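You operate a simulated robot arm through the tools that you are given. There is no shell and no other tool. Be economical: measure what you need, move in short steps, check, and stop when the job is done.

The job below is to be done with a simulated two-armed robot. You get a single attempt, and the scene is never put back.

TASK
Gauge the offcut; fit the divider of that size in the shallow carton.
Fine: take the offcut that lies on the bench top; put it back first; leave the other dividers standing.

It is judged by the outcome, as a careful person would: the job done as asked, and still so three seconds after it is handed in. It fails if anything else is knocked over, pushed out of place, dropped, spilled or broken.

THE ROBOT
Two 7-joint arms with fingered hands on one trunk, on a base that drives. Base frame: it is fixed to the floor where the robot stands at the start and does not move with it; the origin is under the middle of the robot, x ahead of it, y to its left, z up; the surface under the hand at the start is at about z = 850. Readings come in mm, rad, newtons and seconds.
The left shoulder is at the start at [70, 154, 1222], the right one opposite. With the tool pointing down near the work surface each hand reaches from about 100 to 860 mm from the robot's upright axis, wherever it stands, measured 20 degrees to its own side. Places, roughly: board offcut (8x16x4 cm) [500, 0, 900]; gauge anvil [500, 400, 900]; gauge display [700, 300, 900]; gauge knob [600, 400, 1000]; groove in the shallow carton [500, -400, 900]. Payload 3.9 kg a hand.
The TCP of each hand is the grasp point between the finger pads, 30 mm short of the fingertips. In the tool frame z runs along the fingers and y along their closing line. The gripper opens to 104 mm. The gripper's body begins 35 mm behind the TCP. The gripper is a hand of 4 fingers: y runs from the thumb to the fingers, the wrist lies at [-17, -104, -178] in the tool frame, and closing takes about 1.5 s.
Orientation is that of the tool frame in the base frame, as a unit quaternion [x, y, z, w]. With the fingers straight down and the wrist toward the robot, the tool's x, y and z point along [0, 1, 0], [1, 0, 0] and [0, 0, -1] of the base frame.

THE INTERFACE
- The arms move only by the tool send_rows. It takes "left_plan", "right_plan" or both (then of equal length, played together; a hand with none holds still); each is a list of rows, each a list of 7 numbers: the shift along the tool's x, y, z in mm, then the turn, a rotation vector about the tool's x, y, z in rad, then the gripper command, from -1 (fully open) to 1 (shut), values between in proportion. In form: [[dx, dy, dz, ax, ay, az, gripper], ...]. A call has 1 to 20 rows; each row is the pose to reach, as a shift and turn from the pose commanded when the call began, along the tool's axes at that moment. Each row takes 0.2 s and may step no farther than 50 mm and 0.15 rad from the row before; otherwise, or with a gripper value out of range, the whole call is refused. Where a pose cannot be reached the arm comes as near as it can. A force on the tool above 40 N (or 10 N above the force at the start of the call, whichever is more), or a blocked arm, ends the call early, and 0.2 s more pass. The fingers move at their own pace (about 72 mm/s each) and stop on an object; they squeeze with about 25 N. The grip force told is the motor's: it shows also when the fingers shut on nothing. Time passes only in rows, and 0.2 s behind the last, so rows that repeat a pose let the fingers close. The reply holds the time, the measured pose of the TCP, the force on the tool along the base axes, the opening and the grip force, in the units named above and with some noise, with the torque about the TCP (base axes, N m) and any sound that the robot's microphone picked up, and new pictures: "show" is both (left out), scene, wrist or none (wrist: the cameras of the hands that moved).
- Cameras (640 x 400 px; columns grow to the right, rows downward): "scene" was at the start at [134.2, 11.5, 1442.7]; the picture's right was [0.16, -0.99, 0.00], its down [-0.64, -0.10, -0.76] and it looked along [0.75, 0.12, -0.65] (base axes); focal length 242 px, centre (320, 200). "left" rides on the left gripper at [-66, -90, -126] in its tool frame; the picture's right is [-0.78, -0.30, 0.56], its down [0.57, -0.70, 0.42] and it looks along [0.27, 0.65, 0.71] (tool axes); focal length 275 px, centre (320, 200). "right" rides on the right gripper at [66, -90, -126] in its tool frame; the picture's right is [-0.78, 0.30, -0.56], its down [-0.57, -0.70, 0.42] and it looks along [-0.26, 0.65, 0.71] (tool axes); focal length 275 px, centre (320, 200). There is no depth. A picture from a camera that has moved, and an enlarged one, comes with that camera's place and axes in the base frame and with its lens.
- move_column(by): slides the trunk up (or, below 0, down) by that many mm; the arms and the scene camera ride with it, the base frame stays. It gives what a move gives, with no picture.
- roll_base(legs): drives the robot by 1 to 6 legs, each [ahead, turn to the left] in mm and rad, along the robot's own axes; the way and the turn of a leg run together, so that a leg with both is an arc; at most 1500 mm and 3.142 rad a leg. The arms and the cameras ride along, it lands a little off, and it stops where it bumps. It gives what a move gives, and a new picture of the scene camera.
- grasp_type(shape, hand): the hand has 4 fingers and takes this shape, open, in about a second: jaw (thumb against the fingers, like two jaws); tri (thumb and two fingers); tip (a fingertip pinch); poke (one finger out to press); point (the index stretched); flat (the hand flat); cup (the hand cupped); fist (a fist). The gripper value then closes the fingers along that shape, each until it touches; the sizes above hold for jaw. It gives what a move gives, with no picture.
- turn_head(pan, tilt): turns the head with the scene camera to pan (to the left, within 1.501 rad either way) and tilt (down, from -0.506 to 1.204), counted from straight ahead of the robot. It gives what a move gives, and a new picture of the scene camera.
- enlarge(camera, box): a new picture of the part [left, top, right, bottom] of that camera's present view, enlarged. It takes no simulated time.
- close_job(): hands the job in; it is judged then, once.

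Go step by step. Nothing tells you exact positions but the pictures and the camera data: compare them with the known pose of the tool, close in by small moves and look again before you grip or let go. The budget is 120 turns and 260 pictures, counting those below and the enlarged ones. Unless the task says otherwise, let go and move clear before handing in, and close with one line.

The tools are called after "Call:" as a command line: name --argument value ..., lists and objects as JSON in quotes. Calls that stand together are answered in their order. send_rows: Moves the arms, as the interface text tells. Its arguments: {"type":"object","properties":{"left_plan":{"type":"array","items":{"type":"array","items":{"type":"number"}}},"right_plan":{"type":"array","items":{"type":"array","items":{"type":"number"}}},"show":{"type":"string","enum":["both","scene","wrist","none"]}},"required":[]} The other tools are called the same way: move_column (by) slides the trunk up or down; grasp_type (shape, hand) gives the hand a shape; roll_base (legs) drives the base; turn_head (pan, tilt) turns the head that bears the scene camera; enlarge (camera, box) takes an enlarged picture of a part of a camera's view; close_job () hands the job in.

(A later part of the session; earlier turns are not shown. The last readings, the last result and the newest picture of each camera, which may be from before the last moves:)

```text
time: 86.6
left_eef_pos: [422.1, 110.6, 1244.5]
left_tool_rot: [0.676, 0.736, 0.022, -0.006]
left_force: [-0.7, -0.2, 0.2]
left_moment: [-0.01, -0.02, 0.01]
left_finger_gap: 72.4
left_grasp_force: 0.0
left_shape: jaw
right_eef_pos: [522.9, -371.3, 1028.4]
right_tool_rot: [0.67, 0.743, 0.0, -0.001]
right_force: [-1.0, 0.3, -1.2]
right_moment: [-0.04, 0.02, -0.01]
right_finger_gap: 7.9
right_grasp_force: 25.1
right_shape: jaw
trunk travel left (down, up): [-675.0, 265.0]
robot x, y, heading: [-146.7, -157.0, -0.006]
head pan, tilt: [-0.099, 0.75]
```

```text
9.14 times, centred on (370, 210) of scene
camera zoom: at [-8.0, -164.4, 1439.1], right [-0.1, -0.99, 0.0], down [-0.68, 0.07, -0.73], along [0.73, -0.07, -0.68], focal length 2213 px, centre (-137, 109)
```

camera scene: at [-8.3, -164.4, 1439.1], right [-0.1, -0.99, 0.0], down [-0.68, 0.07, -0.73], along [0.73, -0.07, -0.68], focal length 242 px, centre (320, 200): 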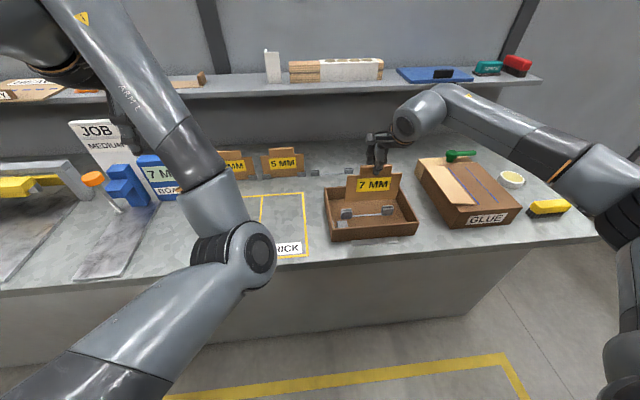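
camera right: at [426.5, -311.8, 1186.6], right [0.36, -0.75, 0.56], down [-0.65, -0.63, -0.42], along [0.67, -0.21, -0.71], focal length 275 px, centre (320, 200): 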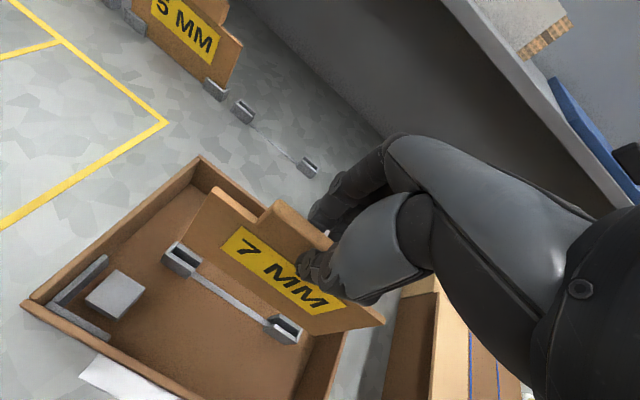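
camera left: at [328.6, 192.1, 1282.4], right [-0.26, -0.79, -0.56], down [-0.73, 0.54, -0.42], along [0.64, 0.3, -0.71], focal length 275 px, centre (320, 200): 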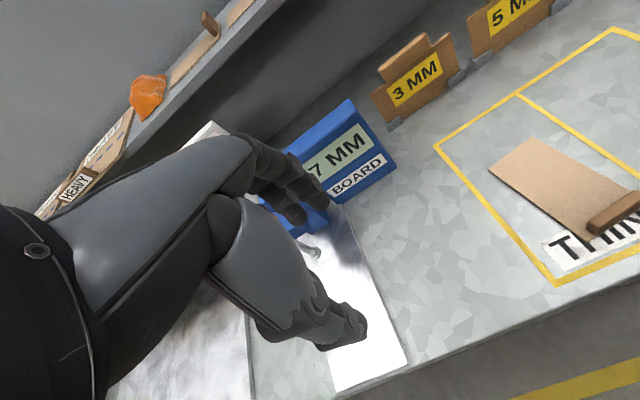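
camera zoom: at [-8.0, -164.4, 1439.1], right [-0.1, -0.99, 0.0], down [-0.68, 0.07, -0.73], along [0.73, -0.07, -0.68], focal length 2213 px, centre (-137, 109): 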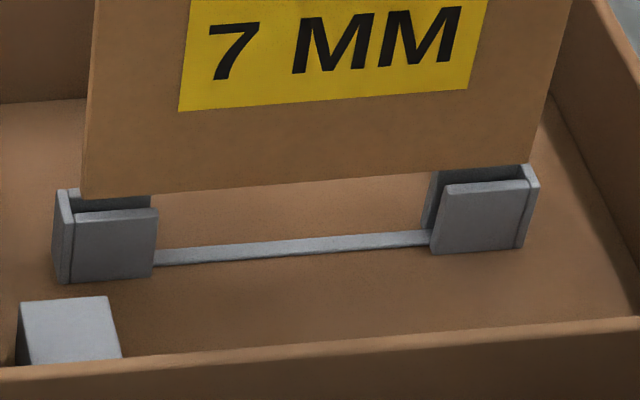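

Re-measured just above: needs +1.4 mm left, -0.5 mm back, yaw -0.010. I'll apply and lower gently into contact.

Call:
send_rows --right_plan '[[1.4, -0.4, 0, 0, 0, 0.01, 1], [1.4, -0.4, 2, 0, 0, 0.01, 1], [1.4, -0.4, 4, 0, 0, 0.01, 1], [1.4, -0.4, 5, 0, 0, 0.01, 1], [1.4, -0.4, 6, 0, 0, 0.01, 1], [1.4, -0.4, 7, 0, 0, 0.01, 1]]' --show "none"

Call:
enlarge --camera "right" --box '[160, 215, 220, 275]'

Call:
enlarge --camera "right" --box '[285, 300, 345, 360]'

Call:
enlarge --camera "scene" --box '[335, 190, 405, 230]'

```text
time: 88.0
left_eef_pos: [421.1, 110.8, 1246.2]
left_tool_rot: [0.676, 0.737, 0.021, -0.006]
left_force: [0.6, -0.2, 0.3]
left_moment: [-0.02, 0.01, 0.0]
left_finger_gap: 72.4
left_grasp_force: 0.1
left_shape: jaw
right_eef_pos: [522.0, -368.2, 1022.0]
right_tool_rot: [0.673, 0.739, 0.001, -0.001]
right_force: [-0.9, 1.1, 2.3]
right_moment: [-0.03, 0.0, -0.01]
right_finger_gap: 7.8
right_grasp_force: 25.0
right_shape: jaw
trunk travel left (down, up): [-675.0, 265.0]
robot x, y, heading: [-146.4, -151.4, 0.003]
head pan, tilt: [-0.099, 0.75]
```

```text
6.67 times, centred on (190, 245) of right
camera zoom: at [426.1, -311.2, 1148.2], right [0.37, -0.75, 0.56], down [-0.64, -0.64, -0.43], along [0.67, -0.2, -0.71], focal length 1835 px, centre (1187, -100)
```

zoom: 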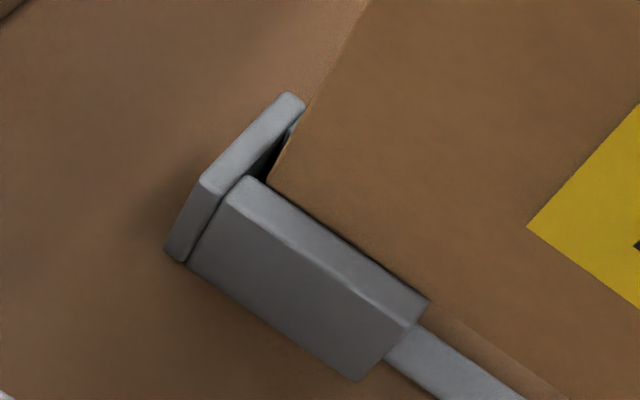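

```text
6.67 times, centred on (315, 330) of right
camera zoom: at [426.1, -311.2, 1148.2], right [0.37, -0.75, 0.56], down [-0.64, -0.64, -0.43], along [0.67, -0.2, -0.71], focal length 1835 px, centre (353, -667)
```

zoom: 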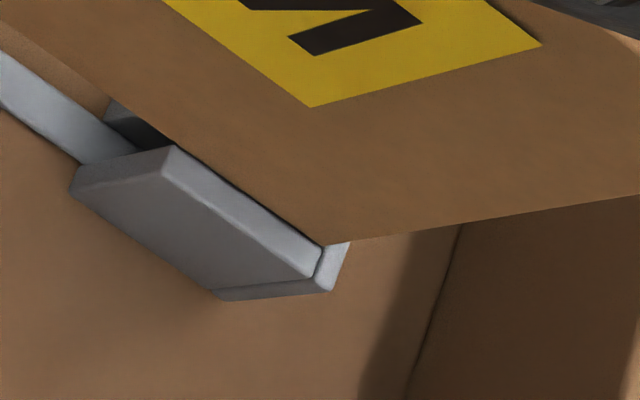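

```text
9.14 times, centred on (370, 210) of scene
camera zoom: at [-8.6, -163.8, 1439.2], right [-0.1, -0.99, 0.0], down [-0.68, 0.07, -0.73], along [0.73, -0.07, -0.68], focal length 2213 px, centre (-137, 109)
```

zoom: 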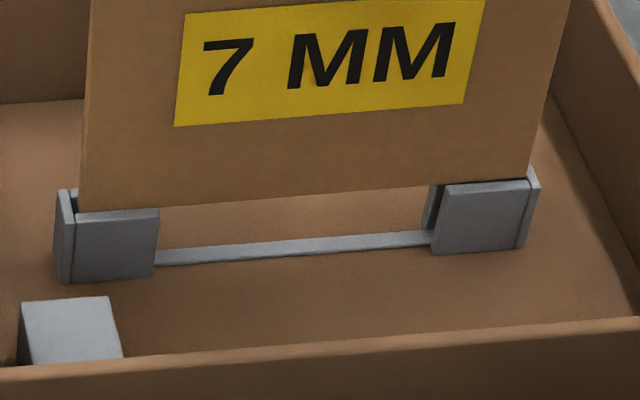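

Only 2 N now and the board edge has reached the slot mouth. I'll lower 3 mm more.

Call:
send_rows --right_plan '[[0, 0, 1, 0, 0, 0, 1], [0, 0, 2, 0, 0, 0, 1], [0, 0, 3, 0, 0, 0, 1], [0, 0, 3, 0, 0, 0, 1]]' --show "none"

Call:
enlarge --camera "right" --box '[160, 215, 220, 275]'

Call:
enlarge --camera "right" --box '[285, 300, 345, 360]'

Call:
enlarge --camera "scene" --box '[335, 190, 405, 230]'

```text
time: 89.0
left_eef_pos: [419.1, 112.1, 1246.5]
left_tool_rot: [0.676, 0.737, 0.022, -0.005]
left_force: [-0.4, 0.8, -0.2]
left_moment: [-0.01, 0.01, -0.01]
left_finger_gap: 72.6
left_grasp_force: 0.0
left_shape: jaw
right_eef_pos: [519.7, -367.2, 1021.1]
right_tool_rot: [0.673, 0.74, 0.001, 0.0]
right_force: [0.7, 4.0, 10.5]
right_moment: [0.02, -0.07, 0.07]
right_finger_gap: 7.8
right_grasp_force: 24.6
right_shape: jaw
trunk travel left (down, up): [-675.0, 265.0]
robot x, y, heading: [-141.9, -153.6, -0.005]
head pan, tilt: [-0.099, 0.75]
```

```text
6.67 times, centred on (190, 245) of right
camera zoom: at [425.1, -309.6, 1146.6], right [0.37, -0.74, 0.56], down [-0.64, -0.64, -0.43], along [0.67, -0.2, -0.71], focal length 1835 px, centre (1187, -100)
```

zoom: 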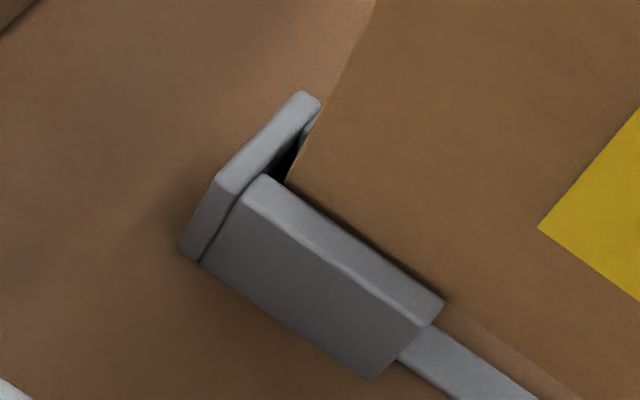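

```text
6.67 times, centred on (315, 330) of right
camera zoom: at [425.1, -309.6, 1146.6], right [0.37, -0.74, 0.56], down [-0.64, -0.64, -0.43], along [0.67, -0.2, -0.71], focal length 1835 px, centre (353, -667)
```

zoom: 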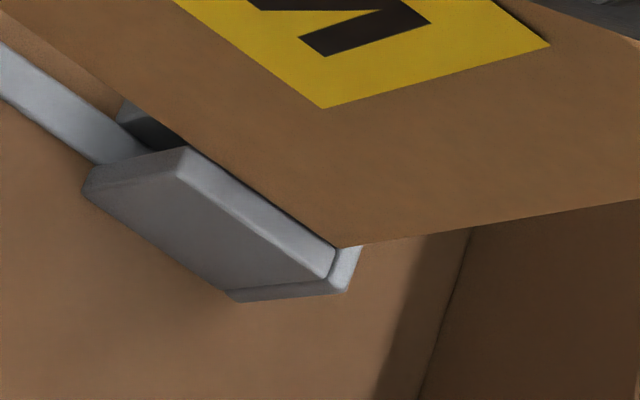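

```text
9.14 times, centred on (370, 210) of scene
camera zoom: at [-9.8, -162.4, 1439.4], right [-0.1, -0.99, 0.0], down [-0.68, 0.07, -0.73], along [0.73, -0.07, -0.68], focal length 2213 px, centre (-137, 109)
```

zoom: 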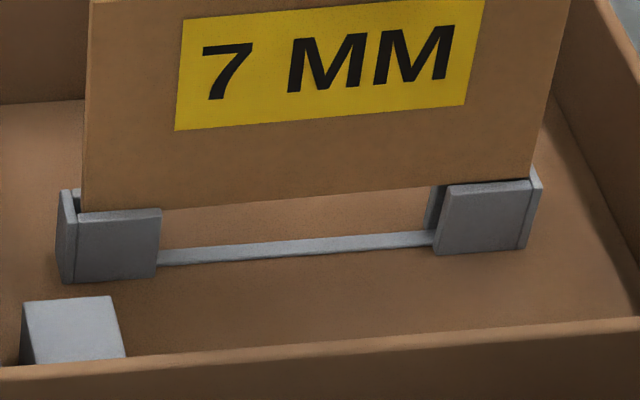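

Left side is entering; the right end now touches its end wall (Fy +4). I'll ease up 2 mm, shift 1.3 mm left, and lower again.

Call:
send_rows --right_plan '[[0, 0, -3, 0, 0, 0, 1], [1.3, 0, -3, 0, 0, 0, 1], [1.3, 0, -1.5, 0, 0, 0, 1], [1.3, 0, 0, 0, 0, 0, 1], [1.3, 0, 1.5, 0, 0, 0, 1], [1.3, 0, 3, 0, 0, 0, 1]]' --show "none"

Call:
enlarge --camera "right" --box '[160, 215, 220, 275]'

Call:
enlarge --camera "right" --box '[285, 300, 345, 360]'

Call:
enlarge --camera "scene" --box '[335, 190, 405, 230]'

```text
time: 90.4
left_eef_pos: [419.4, 113.3, 1246.7]
left_tool_rot: [0.675, 0.737, 0.021, -0.005]
left_force: [-0.2, -0.1, -0.2]
left_moment: [-0.05, 0.02, 0.0]
left_finger_gap: 72.4
left_grasp_force: 0.0
left_shape: jaw
right_eef_pos: [520.5, -365.2, 1018.4]
right_tool_rot: [0.674, 0.739, 0.001, 0.001]
right_force: [0.8, 5.5, 14.3]
right_moment: [0.01, -0.07, 0.07]
right_finger_gap: 8.0
right_grasp_force: 25.4
right_shape: jaw
trunk travel left (down, up): [-675.0, 265.0]
robot x, y, heading: [-143.3, -157.0, -0.0]
head pan, tilt: [-0.099, 0.75]
```

```text
6.67 times, centred on (190, 245) of right
camera zoom: at [424.6, -307.4, 1144.2], right [0.37, -0.74, 0.56], down [-0.64, -0.64, -0.43], along [0.67, -0.2, -0.71], focal length 1835 px, centre (1187, -100)
```

zoom: 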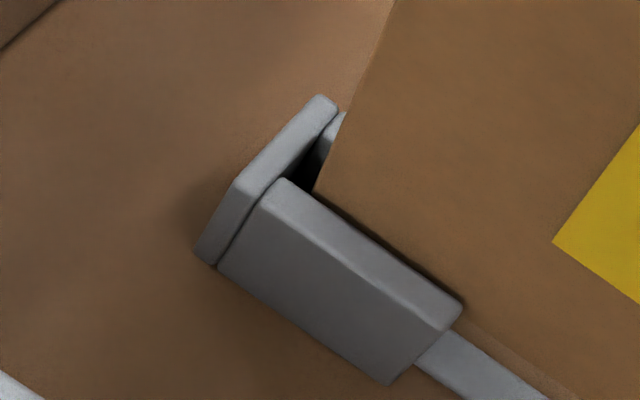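

```text
6.67 times, centred on (315, 330) of right
camera zoom: at [424.6, -307.4, 1144.2], right [0.37, -0.74, 0.56], down [-0.64, -0.64, -0.43], along [0.67, -0.2, -0.71], focal length 1835 px, centre (353, -667)
```

zoom: 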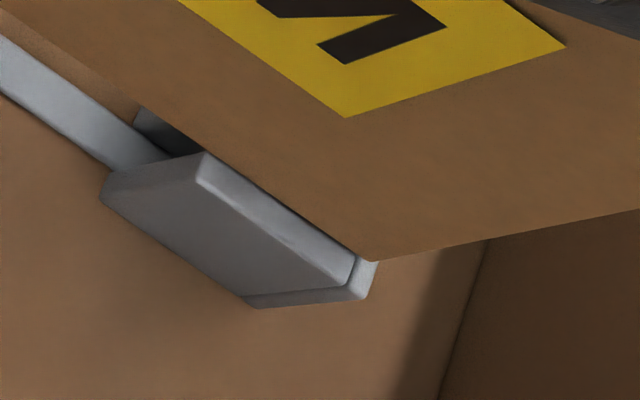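

```text
9.14 times, centred on (370, 210) of scene
camera zoom: at [-10.5, -161.7, 1439.5], right [-0.1, -0.99, 0.0], down [-0.68, 0.07, -0.73], along [0.73, -0.08, -0.68], focal length 2213 px, centre (-137, 109)
```

zoom: 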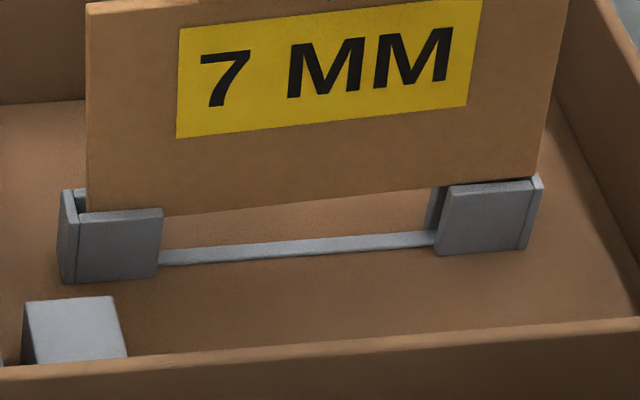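

The left end has dropped in; the right end sits on its end wall by about 3 mm. I'll lift 3 mm, shift 2.8 mm left, and lower.

Call:
send_rows --right_plan '[[0, 0, -3, 0, 0, 0, 1], [1.4, 0, -3.5, 0, 0, 0, 1], [2.8, 0, -3.5, 0, 0, 0, 1], [2.8, 0, -2, 0, 0, 0, 1], [2.8, 0, 0, 0, 0, 0, 1], [2.8, 0, 2, 0, 0, 0, 1]]' --show "none"

Call:
enlarge --camera "right" --box '[160, 215, 220, 275]'

Call:
enlarge --camera "right" --box '[285, 300, 345, 360]'

Call:
enlarge --camera "scene" --box '[335, 190, 405, 230]'

```text
time: 91.8
left_eef_pos: [420.1, 112.4, 1246.9]
left_tool_rot: [0.675, 0.738, 0.022, -0.004]
left_force: [0.2, 0.1, 0.6]
left_moment: [-0.01, -0.02, -0.01]
left_finger_gap: 72.5
left_grasp_force: 0.0
left_shape: jaw
right_eef_pos: [520.0, -361.6, 1017.3]
right_tool_rot: [0.673, 0.74, 0.001, 0.001]
right_force: [0.3, 7.3, 15.5]
right_moment: [0.01, -0.06, 0.1]
right_finger_gap: 8.0
right_grasp_force: 24.8
right_shape: jaw
trunk travel left (down, up): [-675.0, 265.0]
robot x, y, heading: [-141.1, -154.2, 0.0]
head pan, tilt: [-0.099, 0.75]
```

```text
6.67 times, centred on (190, 245) of right
camera zoom: at [424.0, -304.3, 1142.2], right [0.37, -0.74, 0.56], down [-0.64, -0.64, -0.43], along [0.67, -0.2, -0.71], focal length 1835 px, centre (1187, -100)
```

zoom: 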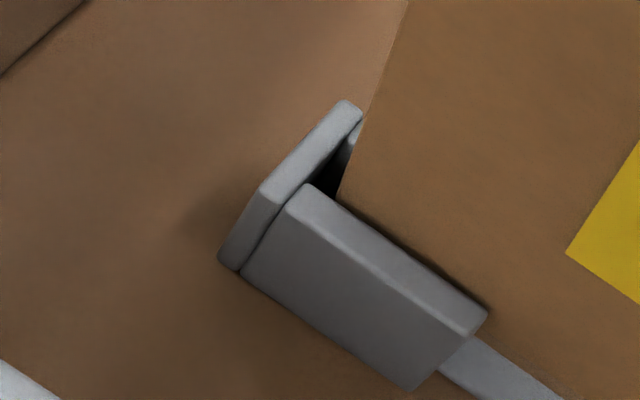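

```text
6.67 times, centred on (315, 330) of right
camera zoom: at [424.0, -304.3, 1142.2], right [0.37, -0.74, 0.56], down [-0.64, -0.64, -0.43], along [0.67, -0.2, -0.71], focal length 1835 px, centre (353, -667)
```

zoom: 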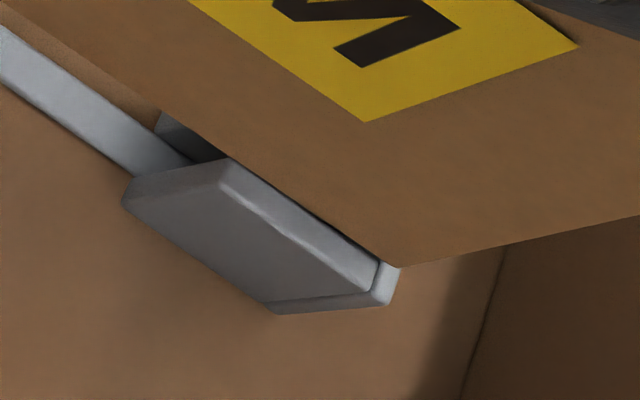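

```text
9.14 times, centred on (370, 210) of scene
camera zoom: at [-10.8, -161.2, 1439.5], right [-0.1, -0.99, 0.0], down [-0.68, 0.07, -0.73], along [0.73, -0.08, -0.68], focal length 2213 px, centre (-137, 109)
```

zoom: 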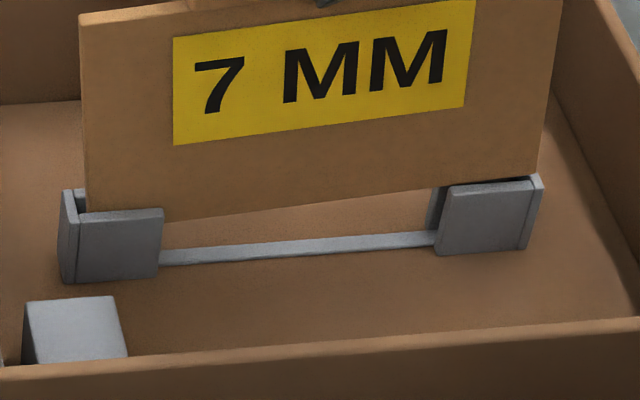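

The board is rolling in the grip about its caught right end. I'll lift 14 mm clear, roll the hand +0.07 rad to level the board again (with y compensation) and look.

Call:
send_rows --right_plan '[[0, 0, -5, 0, 0, 0, 1], [0, 0, -10, 0, 0, 0, 1], [0, 0, -16, 0, 0, 0, 1], [-3, 0, -16, 0, 0.035, 0, 1], [-6, 0, -16, 0, 0.07, 0, 1], [-6, 0, -16, 0, 0.07, 0, 1]]' --show "wrist"

Call:
enlarge --camera "right" --box '[160, 215, 220, 275]'

Call:
enlarge --camera "right" --box '[275, 300, 335, 360]'

Call:
enlarge --camera "scene" --box '[330, 165, 410, 230]'

```text
time: 93.2
left_eef_pos: [421.8, 109.8, 1246.0]
left_tool_rot: [0.676, 0.737, 0.022, -0.005]
left_force: [1.0, 0.8, -0.5]
left_moment: [0.01, 0.02, 0.01]
left_finger_gap: 72.2
left_grasp_force: 0.2
left_shape: jaw
right_eef_pos: [522.1, -372.3, 1029.5]
right_tool_rot: [0.674, 0.738, 0.023, -0.027]
right_force: [-0.6, -0.4, -1.1]
right_moment: [-0.01, -0.01, 0.0]
right_finger_gap: 7.7
right_grasp_force: 25.1
right_shape: jaw
trunk travel left (down, up): [-675.0, 265.0]
robot x, y, heading: [-138.5, -155.7, -0.005]
head pan, tilt: [-0.099, 0.75]
camera right: at [427.3, -323.0, 1159.8], right [0.37, -0.78, 0.5], down [-0.65, -0.6, -0.46], along [0.66, -0.15, -0.73], focal length 275 px, centre (320, 200)
```

right: 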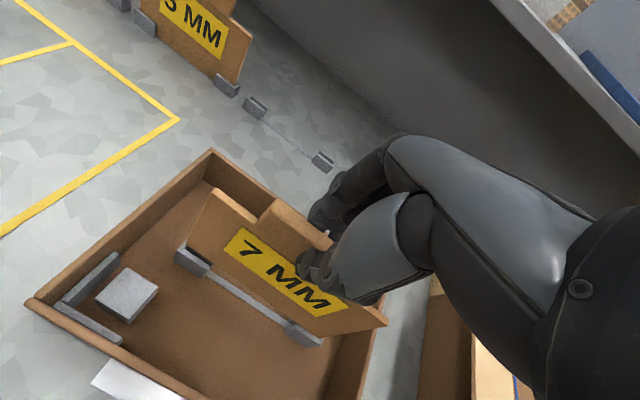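

```text
6.67 times, centred on (190, 245) of right
camera zoom: at [427.3, -323.0, 1159.8], right [0.37, -0.78, 0.5], down [-0.65, -0.6, -0.46], along [0.66, -0.15, -0.73], focal length 1835 px, centre (1187, -100)
```

zoom: 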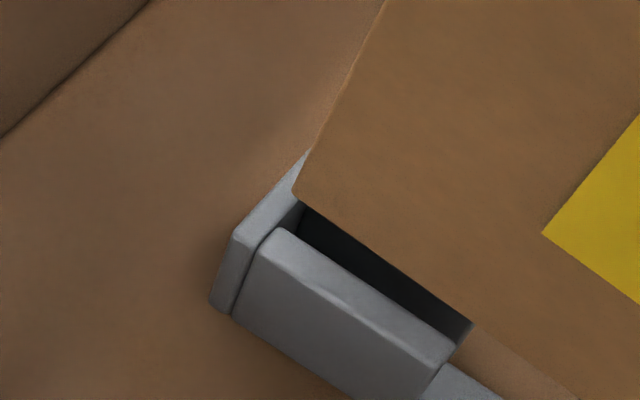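

```text
6.67 times, centred on (305, 330) of right
camera zoom: at [427.3, -323.0, 1159.8], right [0.37, -0.78, 0.5], down [-0.65, -0.6, -0.46], along [0.66, -0.15, -0.73], focal length 1835 px, centre (420, -667)
```

zoom: 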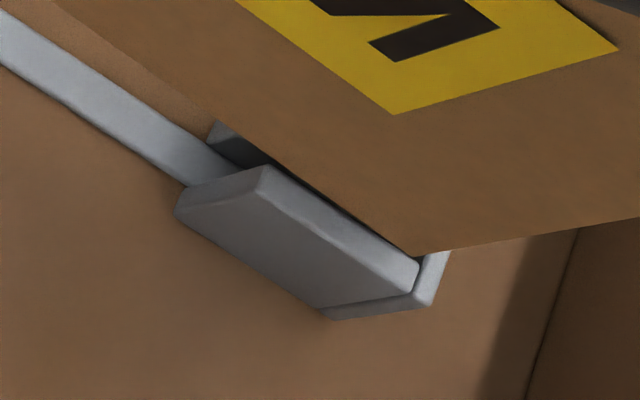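

```text
6.15 times, centred on (370, 198) of scene
camera zoom: at [-8.0, -163.9, 1439.1], right [-0.1, -0.99, 0.0], down [-0.68, 0.07, -0.73], along [0.73, -0.07, -0.68], focal length 1490 px, centre (12, 215)
```

zoom: 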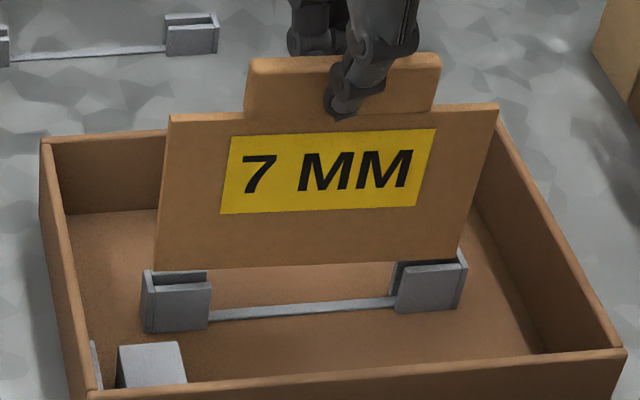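

Unloaded, the board had sprung back, so now it is over-rolled. I'll undo 0.06 rad of roll with compensation and re-measure.

Call:
send_rows --right_plan '[[3, 0, -2, 0, -0.03, 0, 1], [6, 0, -2, 0, -0.06, 0, 1], [6, 0, -2, 0, -0.06, 0, 1]]' --show "none"

Call:
enlarge --camera "right" --box '[160, 215, 220, 275]'

Call:
enlarge --camera "right" --box '[280, 300, 340, 360]'

Call:
enlarge --camera "scene" --box '[330, 165, 410, 230]'

```text
time: 94.0
left_eef_pos: [419.9, 110.2, 1246.7]
left_tool_rot: [0.676, 0.737, 0.022, -0.006]
left_force: [1.3, 0.4, -0.7]
left_moment: [-0.01, -0.04, 0.02]
left_finger_gap: 72.6
left_grasp_force: 0.0
left_shape: jaw
right_eef_pos: [522.1, -366.8, 1032.6]
right_tool_rot: [0.673, 0.739, 0.003, -0.004]
right_force: [0.3, 0.1, -0.6]
right_moment: [0.03, 0.02, 0.01]
right_finger_gap: 7.9
right_grasp_force: 25.3
right_shape: jaw
trunk travel left (down, up): [-675.0, 265.0]
robot x, y, heading: [-144.6, -155.1, -0.0]
head pan, tilt: [-0.099, 0.75]
```

```text
6.67 times, centred on (190, 245) of right
camera zoom: at [426.5, -309.8, 1158.5], right [0.37, -0.75, 0.55], down [-0.65, -0.63, -0.43], along [0.67, -0.2, -0.72], focal length 1835 px, centre (1187, -100)
```

zoom: 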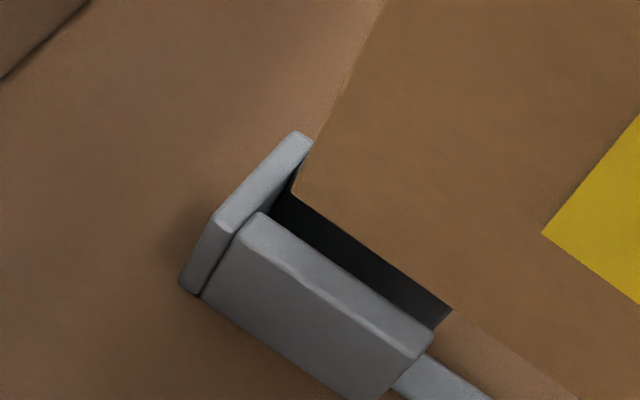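

```text
6.67 times, centred on (310, 330) of right
camera zoom: at [426.5, -309.8, 1158.5], right [0.37, -0.75, 0.55], down [-0.65, -0.63, -0.43], along [0.67, -0.2, -0.72], focal length 1835 px, centre (387, -667)
```

zoom: 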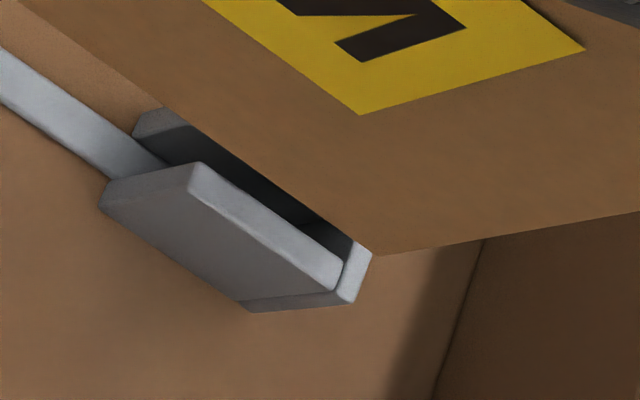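

```text
6.15 times, centred on (370, 198) of scene
camera zoom: at [-8.0, -164.6, 1439.1], right [-0.1, -0.99, 0.0], down [-0.68, 0.07, -0.73], along [0.73, -0.07, -0.68], focal length 1490 px, centre (12, 215)
```

zoom: 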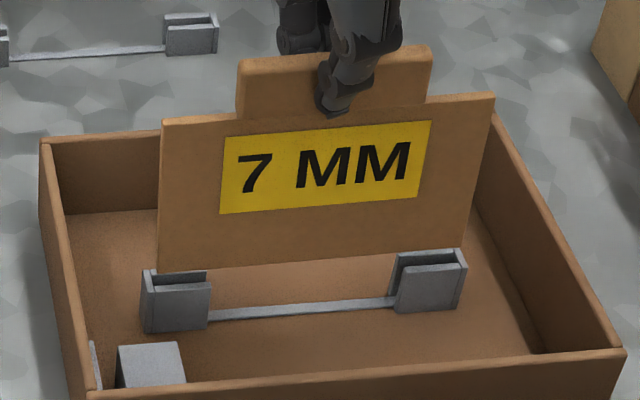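

Now leveled and centred: I need only about +0.4 mm forward and +0.007 yaw. I'll apply and lower 11 mm gently.

Call:
send_rows --right_plan '[[0, 0.4, 0, 0, 0, -0.007, 1], [0, 0.4, 3, 0, 0, -0.007, 1], [0, 0.4, 6, 0, 0, -0.007, 1], [0, 0.4, 8, 0, 0, -0.007, 1], [0, 0.4, 10, 0, 0, -0.007, 1], [0, 0.4, 11.5, 0, 0, -0.007, 1], [0, 0.4, 11.5, 0, 0, -0.007, 1]]' --show "none"

Call:
enlarge --camera "right" --box '[160, 215, 220, 275]'

Call:
enlarge --camera "right" --box '[280, 300, 340, 360]'

Call:
enlarge --camera "scene" --box '[335, 190, 405, 230]'

```text
time: 95.6
left_eef_pos: [419.4, 107.6, 1246.6]
left_tool_rot: [0.676, 0.737, 0.022, -0.006]
left_force: [-0.5, 0.7, 0.1]
left_moment: [0.0, 0.05, 0.01]
left_finger_gap: 72.2
left_grasp_force: 0.1
left_shape: jaw
right_eef_pos: [520.5, -367.4, 1024.1]
right_tool_rot: [0.672, 0.74, 0.006, -0.002]
right_force: [-0.3, -7.7, 12.8]
right_moment: [-0.13, -0.1, -0.08]
right_finger_gap: 7.5
right_grasp_force: 24.4
right_shape: jaw
trunk travel left (down, up): [-675.0, 265.0]
robot x, y, heading: [-140.7, -155.5, -0.004]
head pan, tilt: [-0.099, 0.75]
```

```text
6.67 times, centred on (190, 245) of right
camera zoom: at [424.5, -311.5, 1149.3], right [0.37, -0.75, 0.55], down [-0.64, -0.63, -0.43], along [0.67, -0.19, -0.71], focal length 1835 px, centre (1187, -100)
```

zoom: 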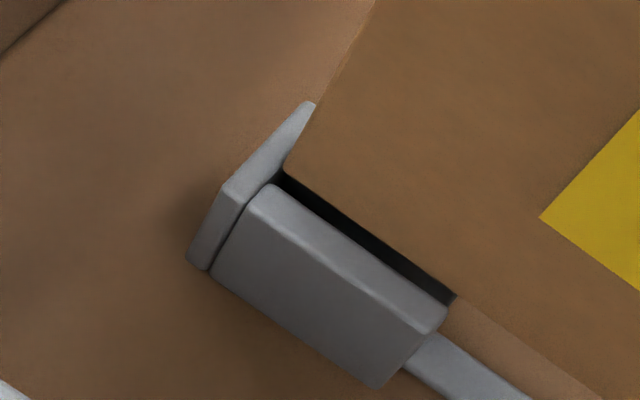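

```text
6.67 times, centred on (310, 330) of right
camera zoom: at [424.5, -311.5, 1149.3], right [0.37, -0.75, 0.55], down [-0.64, -0.63, -0.43], along [0.67, -0.19, -0.71], focal length 1835 px, centre (387, -667)
```

zoom: 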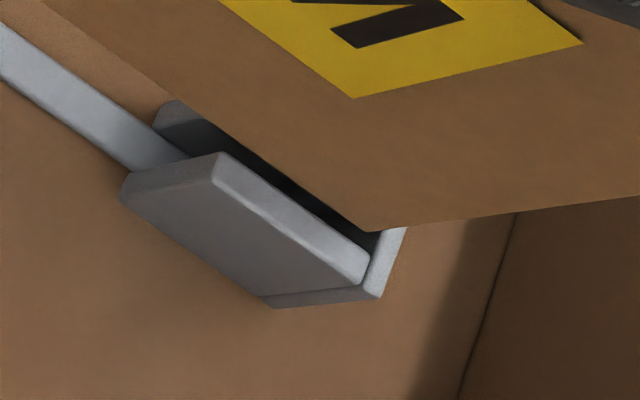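

```text
9.14 times, centred on (370, 210) of scene
camera zoom: at [-10.5, -165.9, 1439.5], right [-0.1, -0.99, 0.0], down [-0.68, 0.07, -0.73], along [0.73, -0.07, -0.68], focal length 2213 px, centre (-137, 109)
```

zoom: 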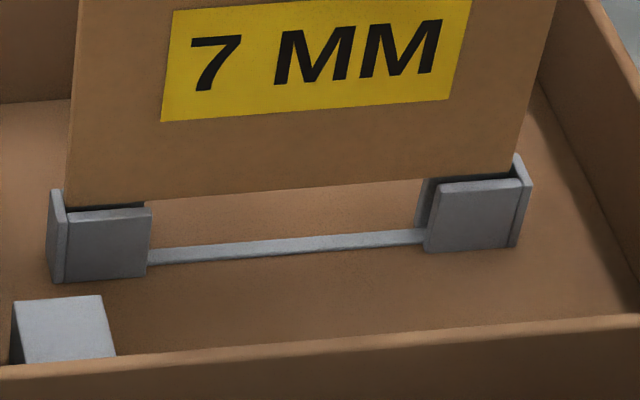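

Contact again, with equal 2.3 mm gaps (yaw is right) and the left end on its wall. I'll lift 5 mm, shift (-1.8,-1.6), and lower.

Call:
send_rows --right_plan '[[0, 0, -4, 0, 0, 0, 1], [-0.7, -1, -6, 0, 0, 0, 1], [-1.4, -1.95, -6, 0, 0, 0, 1], [-1.4, -1.95, -4, 0, 0, 0, 1], [-1.4, -1.95, -2.5, 0, 0, 0, 1], [-1.4, -1.95, -1, 0, 0, 0, 1], [-1.4, -1.95, 0, 0, 0, 0, 1]]' --show "none"

Call:
enlarge --camera "right" --box '[160, 215, 220, 275]'

Call:
enlarge --camera "right" --box '[280, 300, 340, 360]'

Call:
enlarge --camera "scene" --box '[335, 190, 405, 230]'

```text
time: 97.2
left_eef_pos: [420.0, 108.7, 1246.1]
left_tool_rot: [0.677, 0.736, 0.022, -0.006]
left_force: [-0.7, -0.8, 1.1]
left_moment: [0.0, 0.04, 0.0]
left_finger_gap: 72.8
left_grasp_force: 0.1
left_shape: jaw
right_eef_pos: [518.3, -368.9, 1022.4]
right_tool_rot: [0.672, 0.741, 0.005, -0.003]
right_force: [0.3, -4.8, 10.3]
right_moment: [-0.03, -0.09, -0.01]
right_finger_gap: 7.7
right_grasp_force: 25.1
right_shape: jaw
trunk travel left (down, up): [-675.0, 265.0]
robot x, y, heading: [-142.2, -159.1, -0.005]
head pan, tilt: [-0.099, 0.75]
```

```text
6.67 times, centred on (190, 245) of right
camera zoom: at [423.2, -312.4, 1149.0], right [0.37, -0.75, 0.55], down [-0.64, -0.63, -0.43], along [0.67, -0.19, -0.71], focal length 1835 px, centre (1187, -100)
```

zoom: 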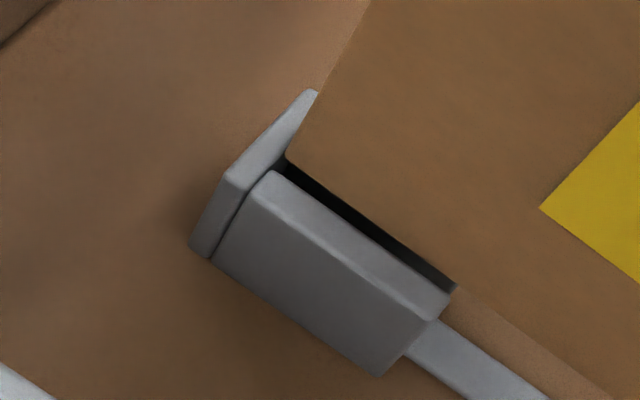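

```text
6.67 times, centred on (310, 330) of right
camera zoom: at [423.2, -312.4, 1149.0], right [0.37, -0.75, 0.55], down [-0.64, -0.63, -0.43], along [0.67, -0.19, -0.71], focal length 1835 px, centre (387, -667)
```

zoom: 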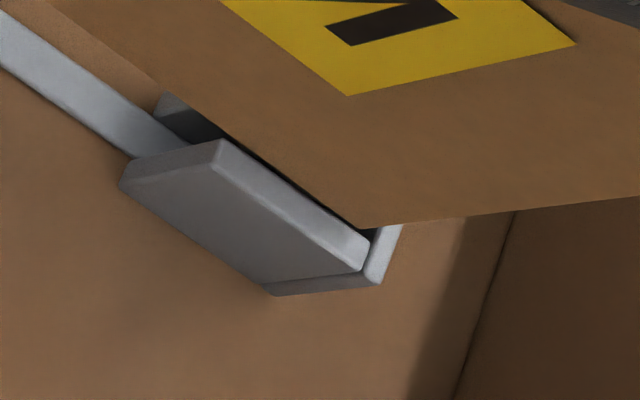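

```text
9.14 times, centred on (370, 210) of scene
camera zoom: at [-10.1, -165.0, 1439.4], right [-0.1, -0.99, 0.0], down [-0.68, 0.07, -0.73], along [0.73, -0.07, -0.68], focal length 2213 px, centre (-137, 109)
```

zoom: 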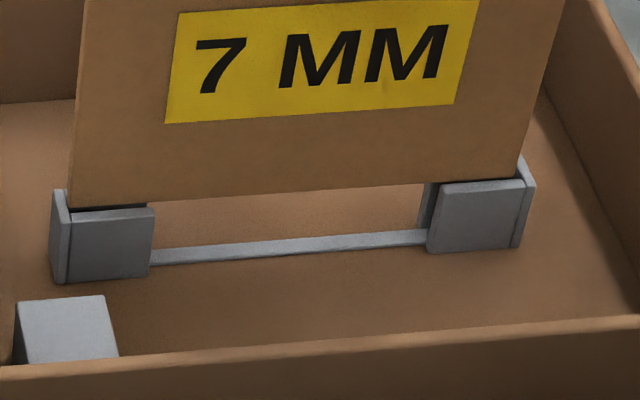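

Left end is just touching its wall and 2 mm forward; the right is nearly right. I'll lift well clear, yaw +0.008, shift (-0.5,-1.4), and lower.

Call:
send_rows --right_plan '[[0, 0, -5, 0, 0, 0, 1], [0, 0, -9, 0, 0, 0, 1], [-1.35, -0.65, -9, 0, 0, -0.008, 1], [-1.35, -0.65, -6, 0, 0, -0.008, 1], [-1.35, -0.65, -4, 0, 0, -0.008, 1], [-1.35, -0.65, -2, 0, 0, -0.008, 1], [-1.35, -0.65, -0.5, 0, 0, -0.008, 1], [-1.35, -0.65, 1, 0, 0, -0.008, 1]]' --show "none"

Call:
enlarge --camera "right" --box '[160, 215, 220, 275]'

Call:
enlarge --camera "right" --box '[280, 300, 340, 360]'

Call:
enlarge --camera "scene" --box '[335, 190, 405, 230]'

```text
time: 99.0
left_eef_pos: [418.3, 109.5, 1246.4]
left_tool_rot: [0.676, 0.736, 0.023, -0.006]
left_force: [0.4, -0.7, 0.5]
left_moment: [0.0, 0.02, 0.03]
left_finger_gap: 72.6
left_grasp_force: 0.0
left_shape: jaw
right_eef_pos: [518.0, -370.5, 1023.3]
right_tool_rot: [0.669, 0.744, 0.005, -0.003]
right_force: [1.6, -1.2, 11.8]
right_moment: [-0.01, -0.11, -0.03]
right_finger_gap: 7.9
right_grasp_force: 24.9
right_shape: jaw
trunk travel left (down, up): [-675.0, 265.0]
robot x, y, heading: [-139.5, -158.3, -0.005]
head pan, tilt: [-0.099, 0.75]
```

```text
6.67 times, centred on (190, 245) of right
camera zoom: at [421.8, -313.8, 1148.8], right [0.38, -0.75, 0.55], down [-0.63, -0.64, -0.43], along [0.68, -0.19, -0.71], focal length 1835 px, centre (1187, -100)
```

zoom: 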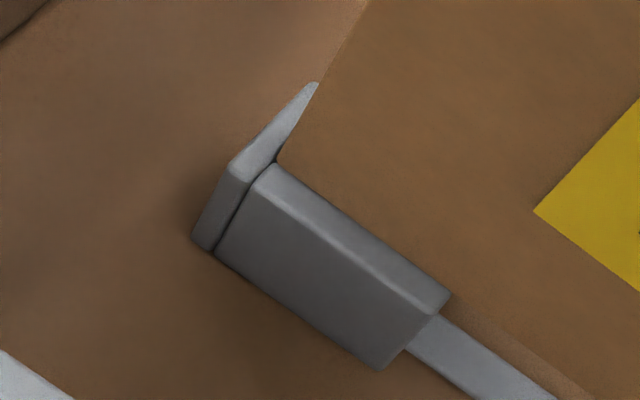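

```text
6.67 times, centred on (310, 330) of right
camera zoom: at [421.8, -313.8, 1148.8], right [0.38, -0.75, 0.55], down [-0.63, -0.64, -0.43], along [0.68, -0.19, -0.71], focal length 1835 px, centre (387, -667)
```

zoom: 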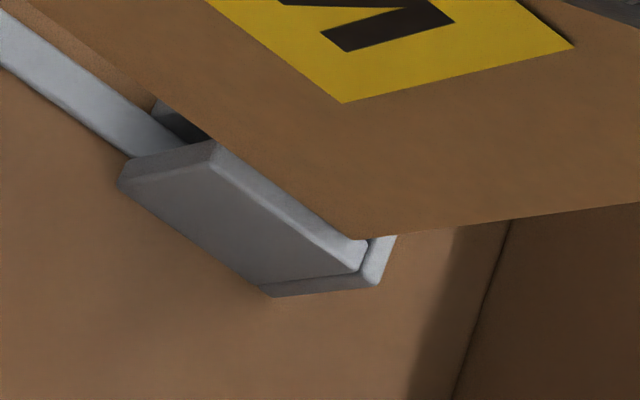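

```text
9.14 times, centred on (370, 210) of scene
camera zoom: at [-10.3, -164.2, 1439.5], right [-0.1, -0.99, 0.0], down [-0.68, 0.07, -0.73], along [0.73, -0.07, -0.68], focal length 2213 px, centre (-137, 109)
```

zoom: 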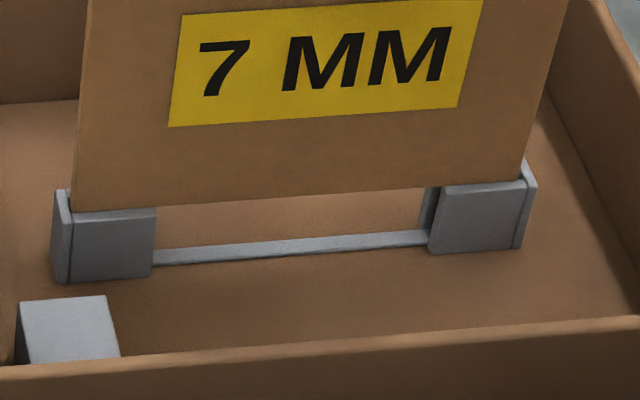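

Now the board sits on the front walls by a hair and is y-centred within 1 mm. I'll lift, shift (+0.7,-0.7), and lower.

Call:
send_rows --right_plan '[[0, 0, -5, 0, 0, 0, 1], [0, 0, -8, 0, 0, 0, 1], [-0.75, 0.65, -8, 0, 0, 0, 1], [-0.75, 0.65, -5, 0, 0, 0, 1], [-0.75, 0.65, -3, 0, 0, 0, 1], [-0.75, 0.65, -1, 0, 0, 0, 1], [-0.75, 0.65, 0.5, 0, 0, 0, 1], [-0.75, 0.65, 2, 0, 0, 0, 1]]' --show "none"

Call:
enlarge --camera "right" --box '[160, 215, 220, 275]'

Call:
enlarge --camera "right" --box '[280, 300, 340, 360]'

Call:
enlarge --camera "scene" --box '[335, 190, 405, 230]'

```text
time: 100.8
left_eef_pos: [418.3, 109.1, 1248.1]
left_tool_rot: [0.676, 0.737, 0.022, -0.004]
left_force: [0.5, -0.9, -0.3]
left_moment: [0.0, -0.02, -0.03]
left_finger_gap: 72.6
left_grasp_force: 0.1
left_shape: jaw
right_eef_pos: [518.5, -369.1, 1022.4]
right_tool_rot: [0.668, 0.744, 0.006, -0.001]
right_force: [0.5, -3.3, 20.7]
right_moment: [-0.02, -0.08, 0.05]
right_finger_gap: 7.8
right_grasp_force: 24.5
right_shape: jaw
trunk travel left (down, up): [-675.0, 265.0]
robot x, y, heading: [-141.6, -150.2, -0.005]
head pan, tilt: [-0.099, 0.75]
```

```text
6.67 times, centred on (190, 245) of right
camera zoom: at [421.6, -314.2, 1148.0], right [0.37, -0.75, 0.55], down [-0.63, -0.64, -0.44], along [0.68, -0.19, -0.71], focal length 1835 px, centre (1187, -100)
```

zoom: 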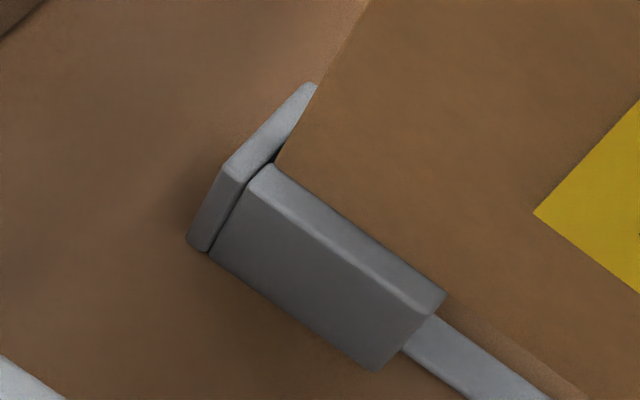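

```text
6.67 times, centred on (310, 330) of right
camera zoom: at [421.6, -314.2, 1148.0], right [0.37, -0.75, 0.55], down [-0.63, -0.64, -0.44], along [0.68, -0.19, -0.71], focal length 1835 px, centre (387, -667)
```

zoom: 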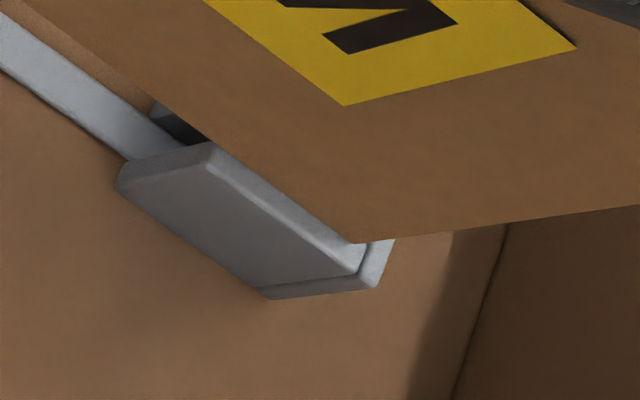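

```text
9.14 times, centred on (370, 210) of scene
camera zoom: at [-12.1, -164.0, 1439.8], right [-0.1, -0.99, 0.0], down [-0.68, 0.07, -0.73], along [0.73, -0.08, -0.68], focal length 2213 px, centre (-137, 109)
```

zoom: 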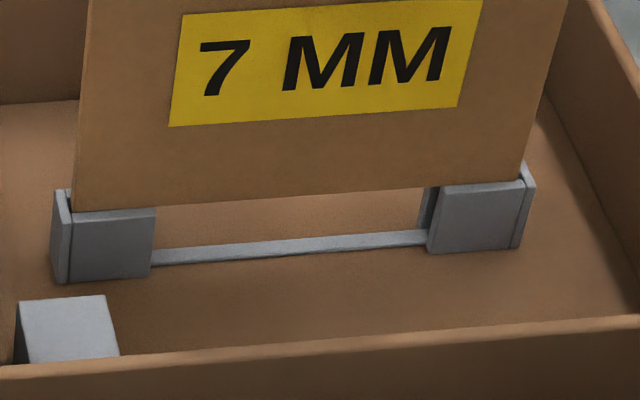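

Loading pushes the arm back a little, which masks my corrections. I'll raise to ~2 mm above contact, unloaded, and judge alignment there.

Call:
send_rows --right_plan '[[0, 0, -4, 0, 0, 0, 1], [0, 0, -6, 0, 0, 0, 1], [0, 0, -6, 0, 0, 0, 1], [0, 0, -6, 0, 0, 0, 1]]' --show "none"

Call:
enlarge --camera "right" --box '[160, 215, 220, 275]'

Call:
enlarge --camera "right" --box '[280, 300, 340, 360]'

Call:
enlarge --camera "scene" --box '[335, 190, 405, 230]'

```text
time: 101.8
left_eef_pos: [420.2, 109.1, 1246.6]
left_tool_rot: [0.676, 0.737, 0.022, -0.006]
left_force: [0.7, 0.4, 0.2]
left_moment: [0.02, 0.02, 0.0]
left_finger_gap: 72.8
left_grasp_force: 0.0
left_shape: jaw
right_eef_pos: [519.7, -369.9, 1022.8]
right_tool_rot: [0.667, 0.745, 0.002, -0.004]
right_force: [0.8, -0.9, 6.5]
right_moment: [0.01, -0.04, 0.01]
right_finger_gap: 7.9
right_grasp_force: 24.9
right_shape: jaw
trunk travel left (down, up): [-675.0, 265.0]
robot x, y, heading: [-139.2, -154.2, 0.003]
head pan, tilt: [-0.099, 0.75]
```

```text
6.67 times, centred on (190, 245) of right
camera zoom: at [423.3, -314.2, 1149.6], right [0.38, -0.74, 0.55], down [-0.64, -0.64, -0.43], along [0.67, -0.19, -0.72], focal length 1835 px, centre (1187, -100)
```

zoom: 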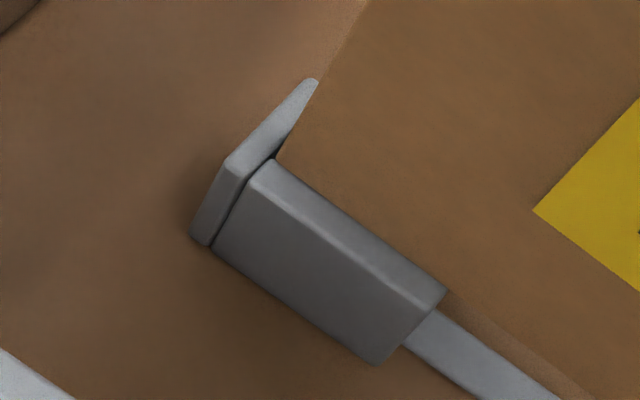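

```text
6.67 times, centred on (310, 330) of right
camera zoom: at [423.3, -314.2, 1149.6], right [0.38, -0.74, 0.55], down [-0.64, -0.64, -0.43], along [0.67, -0.19, -0.72], focal length 1835 px, centre (387, -667)
```

zoom: 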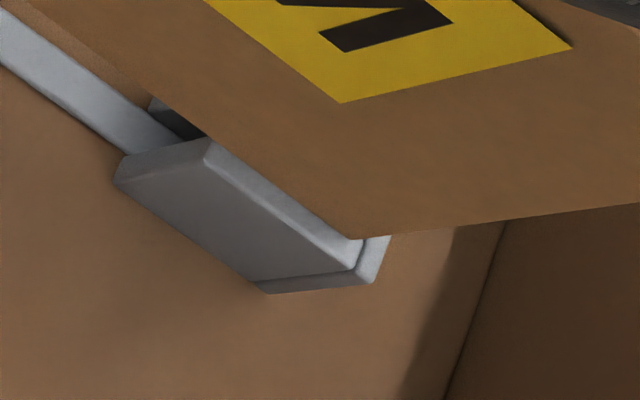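

```text
9.14 times, centred on (370, 210) of scene
camera zoom: at [-9.2, -164.3, 1439.1], right [-0.1, -0.99, 0.0], down [-0.68, 0.07, -0.73], along [0.73, -0.07, -0.68], focal length 2213 px, centre (-137, 109)
```

zoom: 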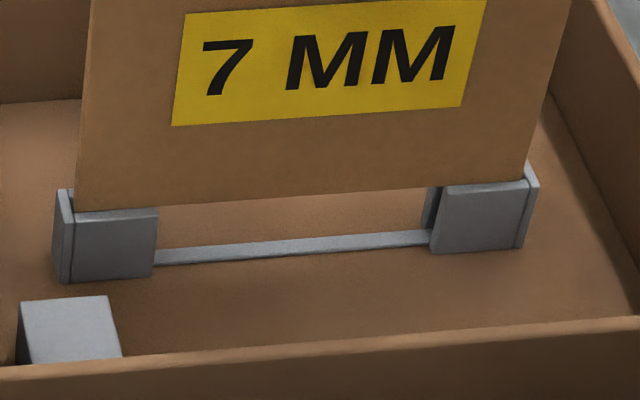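

The arm is softer than I assumed (~2.3 N/mm), so earlier small lifts hadn't cleared. I'll raise another 5 mm to be just free and look.

Call:
send_rows --right_plan '[[0, 0, -3, 0, 0, 0, 1], [0, 0, -5, 0, 0, 0, 1], [0, 0, -5, 0, 0, 0, 1], [0, 0, -5, 0, 0, 0, 1]]' --show "none"

Call:
enlarge --camera "right" --box '[160, 215, 220, 275]'

Call:
enlarge --camera "right" --box '[280, 300, 340, 360]'

Call:
enlarge --camera "scene" --box '[335, 190, 405, 230]'

```text
time: 102.8
left_eef_pos: [421.6, 112.1, 1245.8]
left_tool_rot: [0.676, 0.736, 0.021, -0.007]
left_force: [0.2, -0.1, 0.5]
left_moment: [-0.01, -0.03, 0.02]
left_finger_gap: 72.3
left_grasp_force: 0.1
left_shape: jaw
right_eef_pos: [520.4, -368.7, 1028.2]
right_tool_rot: [0.668, 0.744, 0.003, -0.004]
right_force: [0.3, -0.3, 0.1]
right_moment: [-0.02, -0.02, -0.02]
right_finger_gap: 7.6
right_grasp_force: 24.7
right_shape: jaw
trunk travel left (down, up): [-675.0, 265.0]
robot x, y, heading: [-139.7, -157.1, -0.003]
head pan, tilt: [-0.099, 0.75]
```

```text
6.67 times, centred on (190, 245) of right
camera zoom: at [424.6, -314.3, 1154.4], right [0.38, -0.75, 0.55], down [-0.64, -0.64, -0.43], along [0.67, -0.19, -0.72], focal length 1835 px, centre (1187, -100)
```

zoom: 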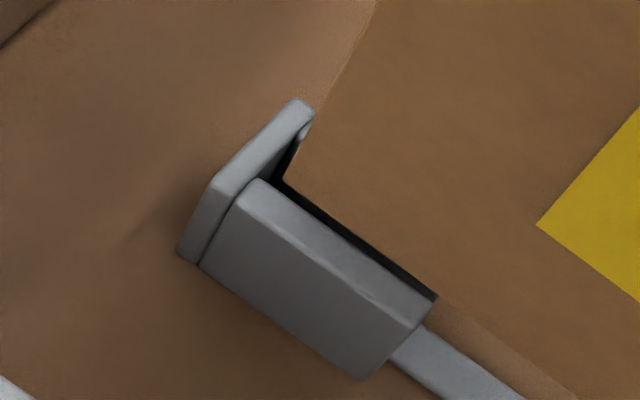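

```text
6.67 times, centred on (310, 330) of right
camera zoom: at [424.6, -314.3, 1154.4], right [0.38, -0.75, 0.55], down [-0.64, -0.64, -0.43], along [0.67, -0.19, -0.72], focal length 1835 px, centre (387, -667)
```

zoom: 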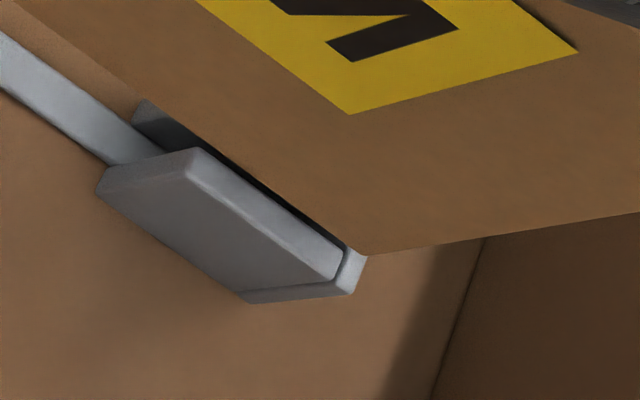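

```text
9.14 times, centred on (370, 210) of scene
camera zoom: at [-7.8, -164.4, 1439.1], right [-0.1, -0.99, 0.0], down [-0.68, 0.07, -0.73], along [0.73, -0.07, -0.68], focal length 2213 px, centre (-137, 109)
```

zoom: 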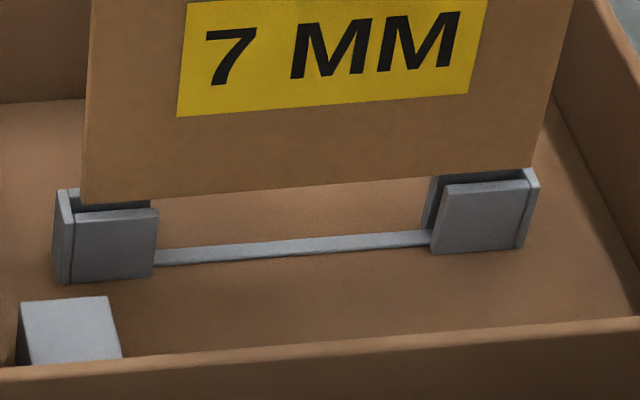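

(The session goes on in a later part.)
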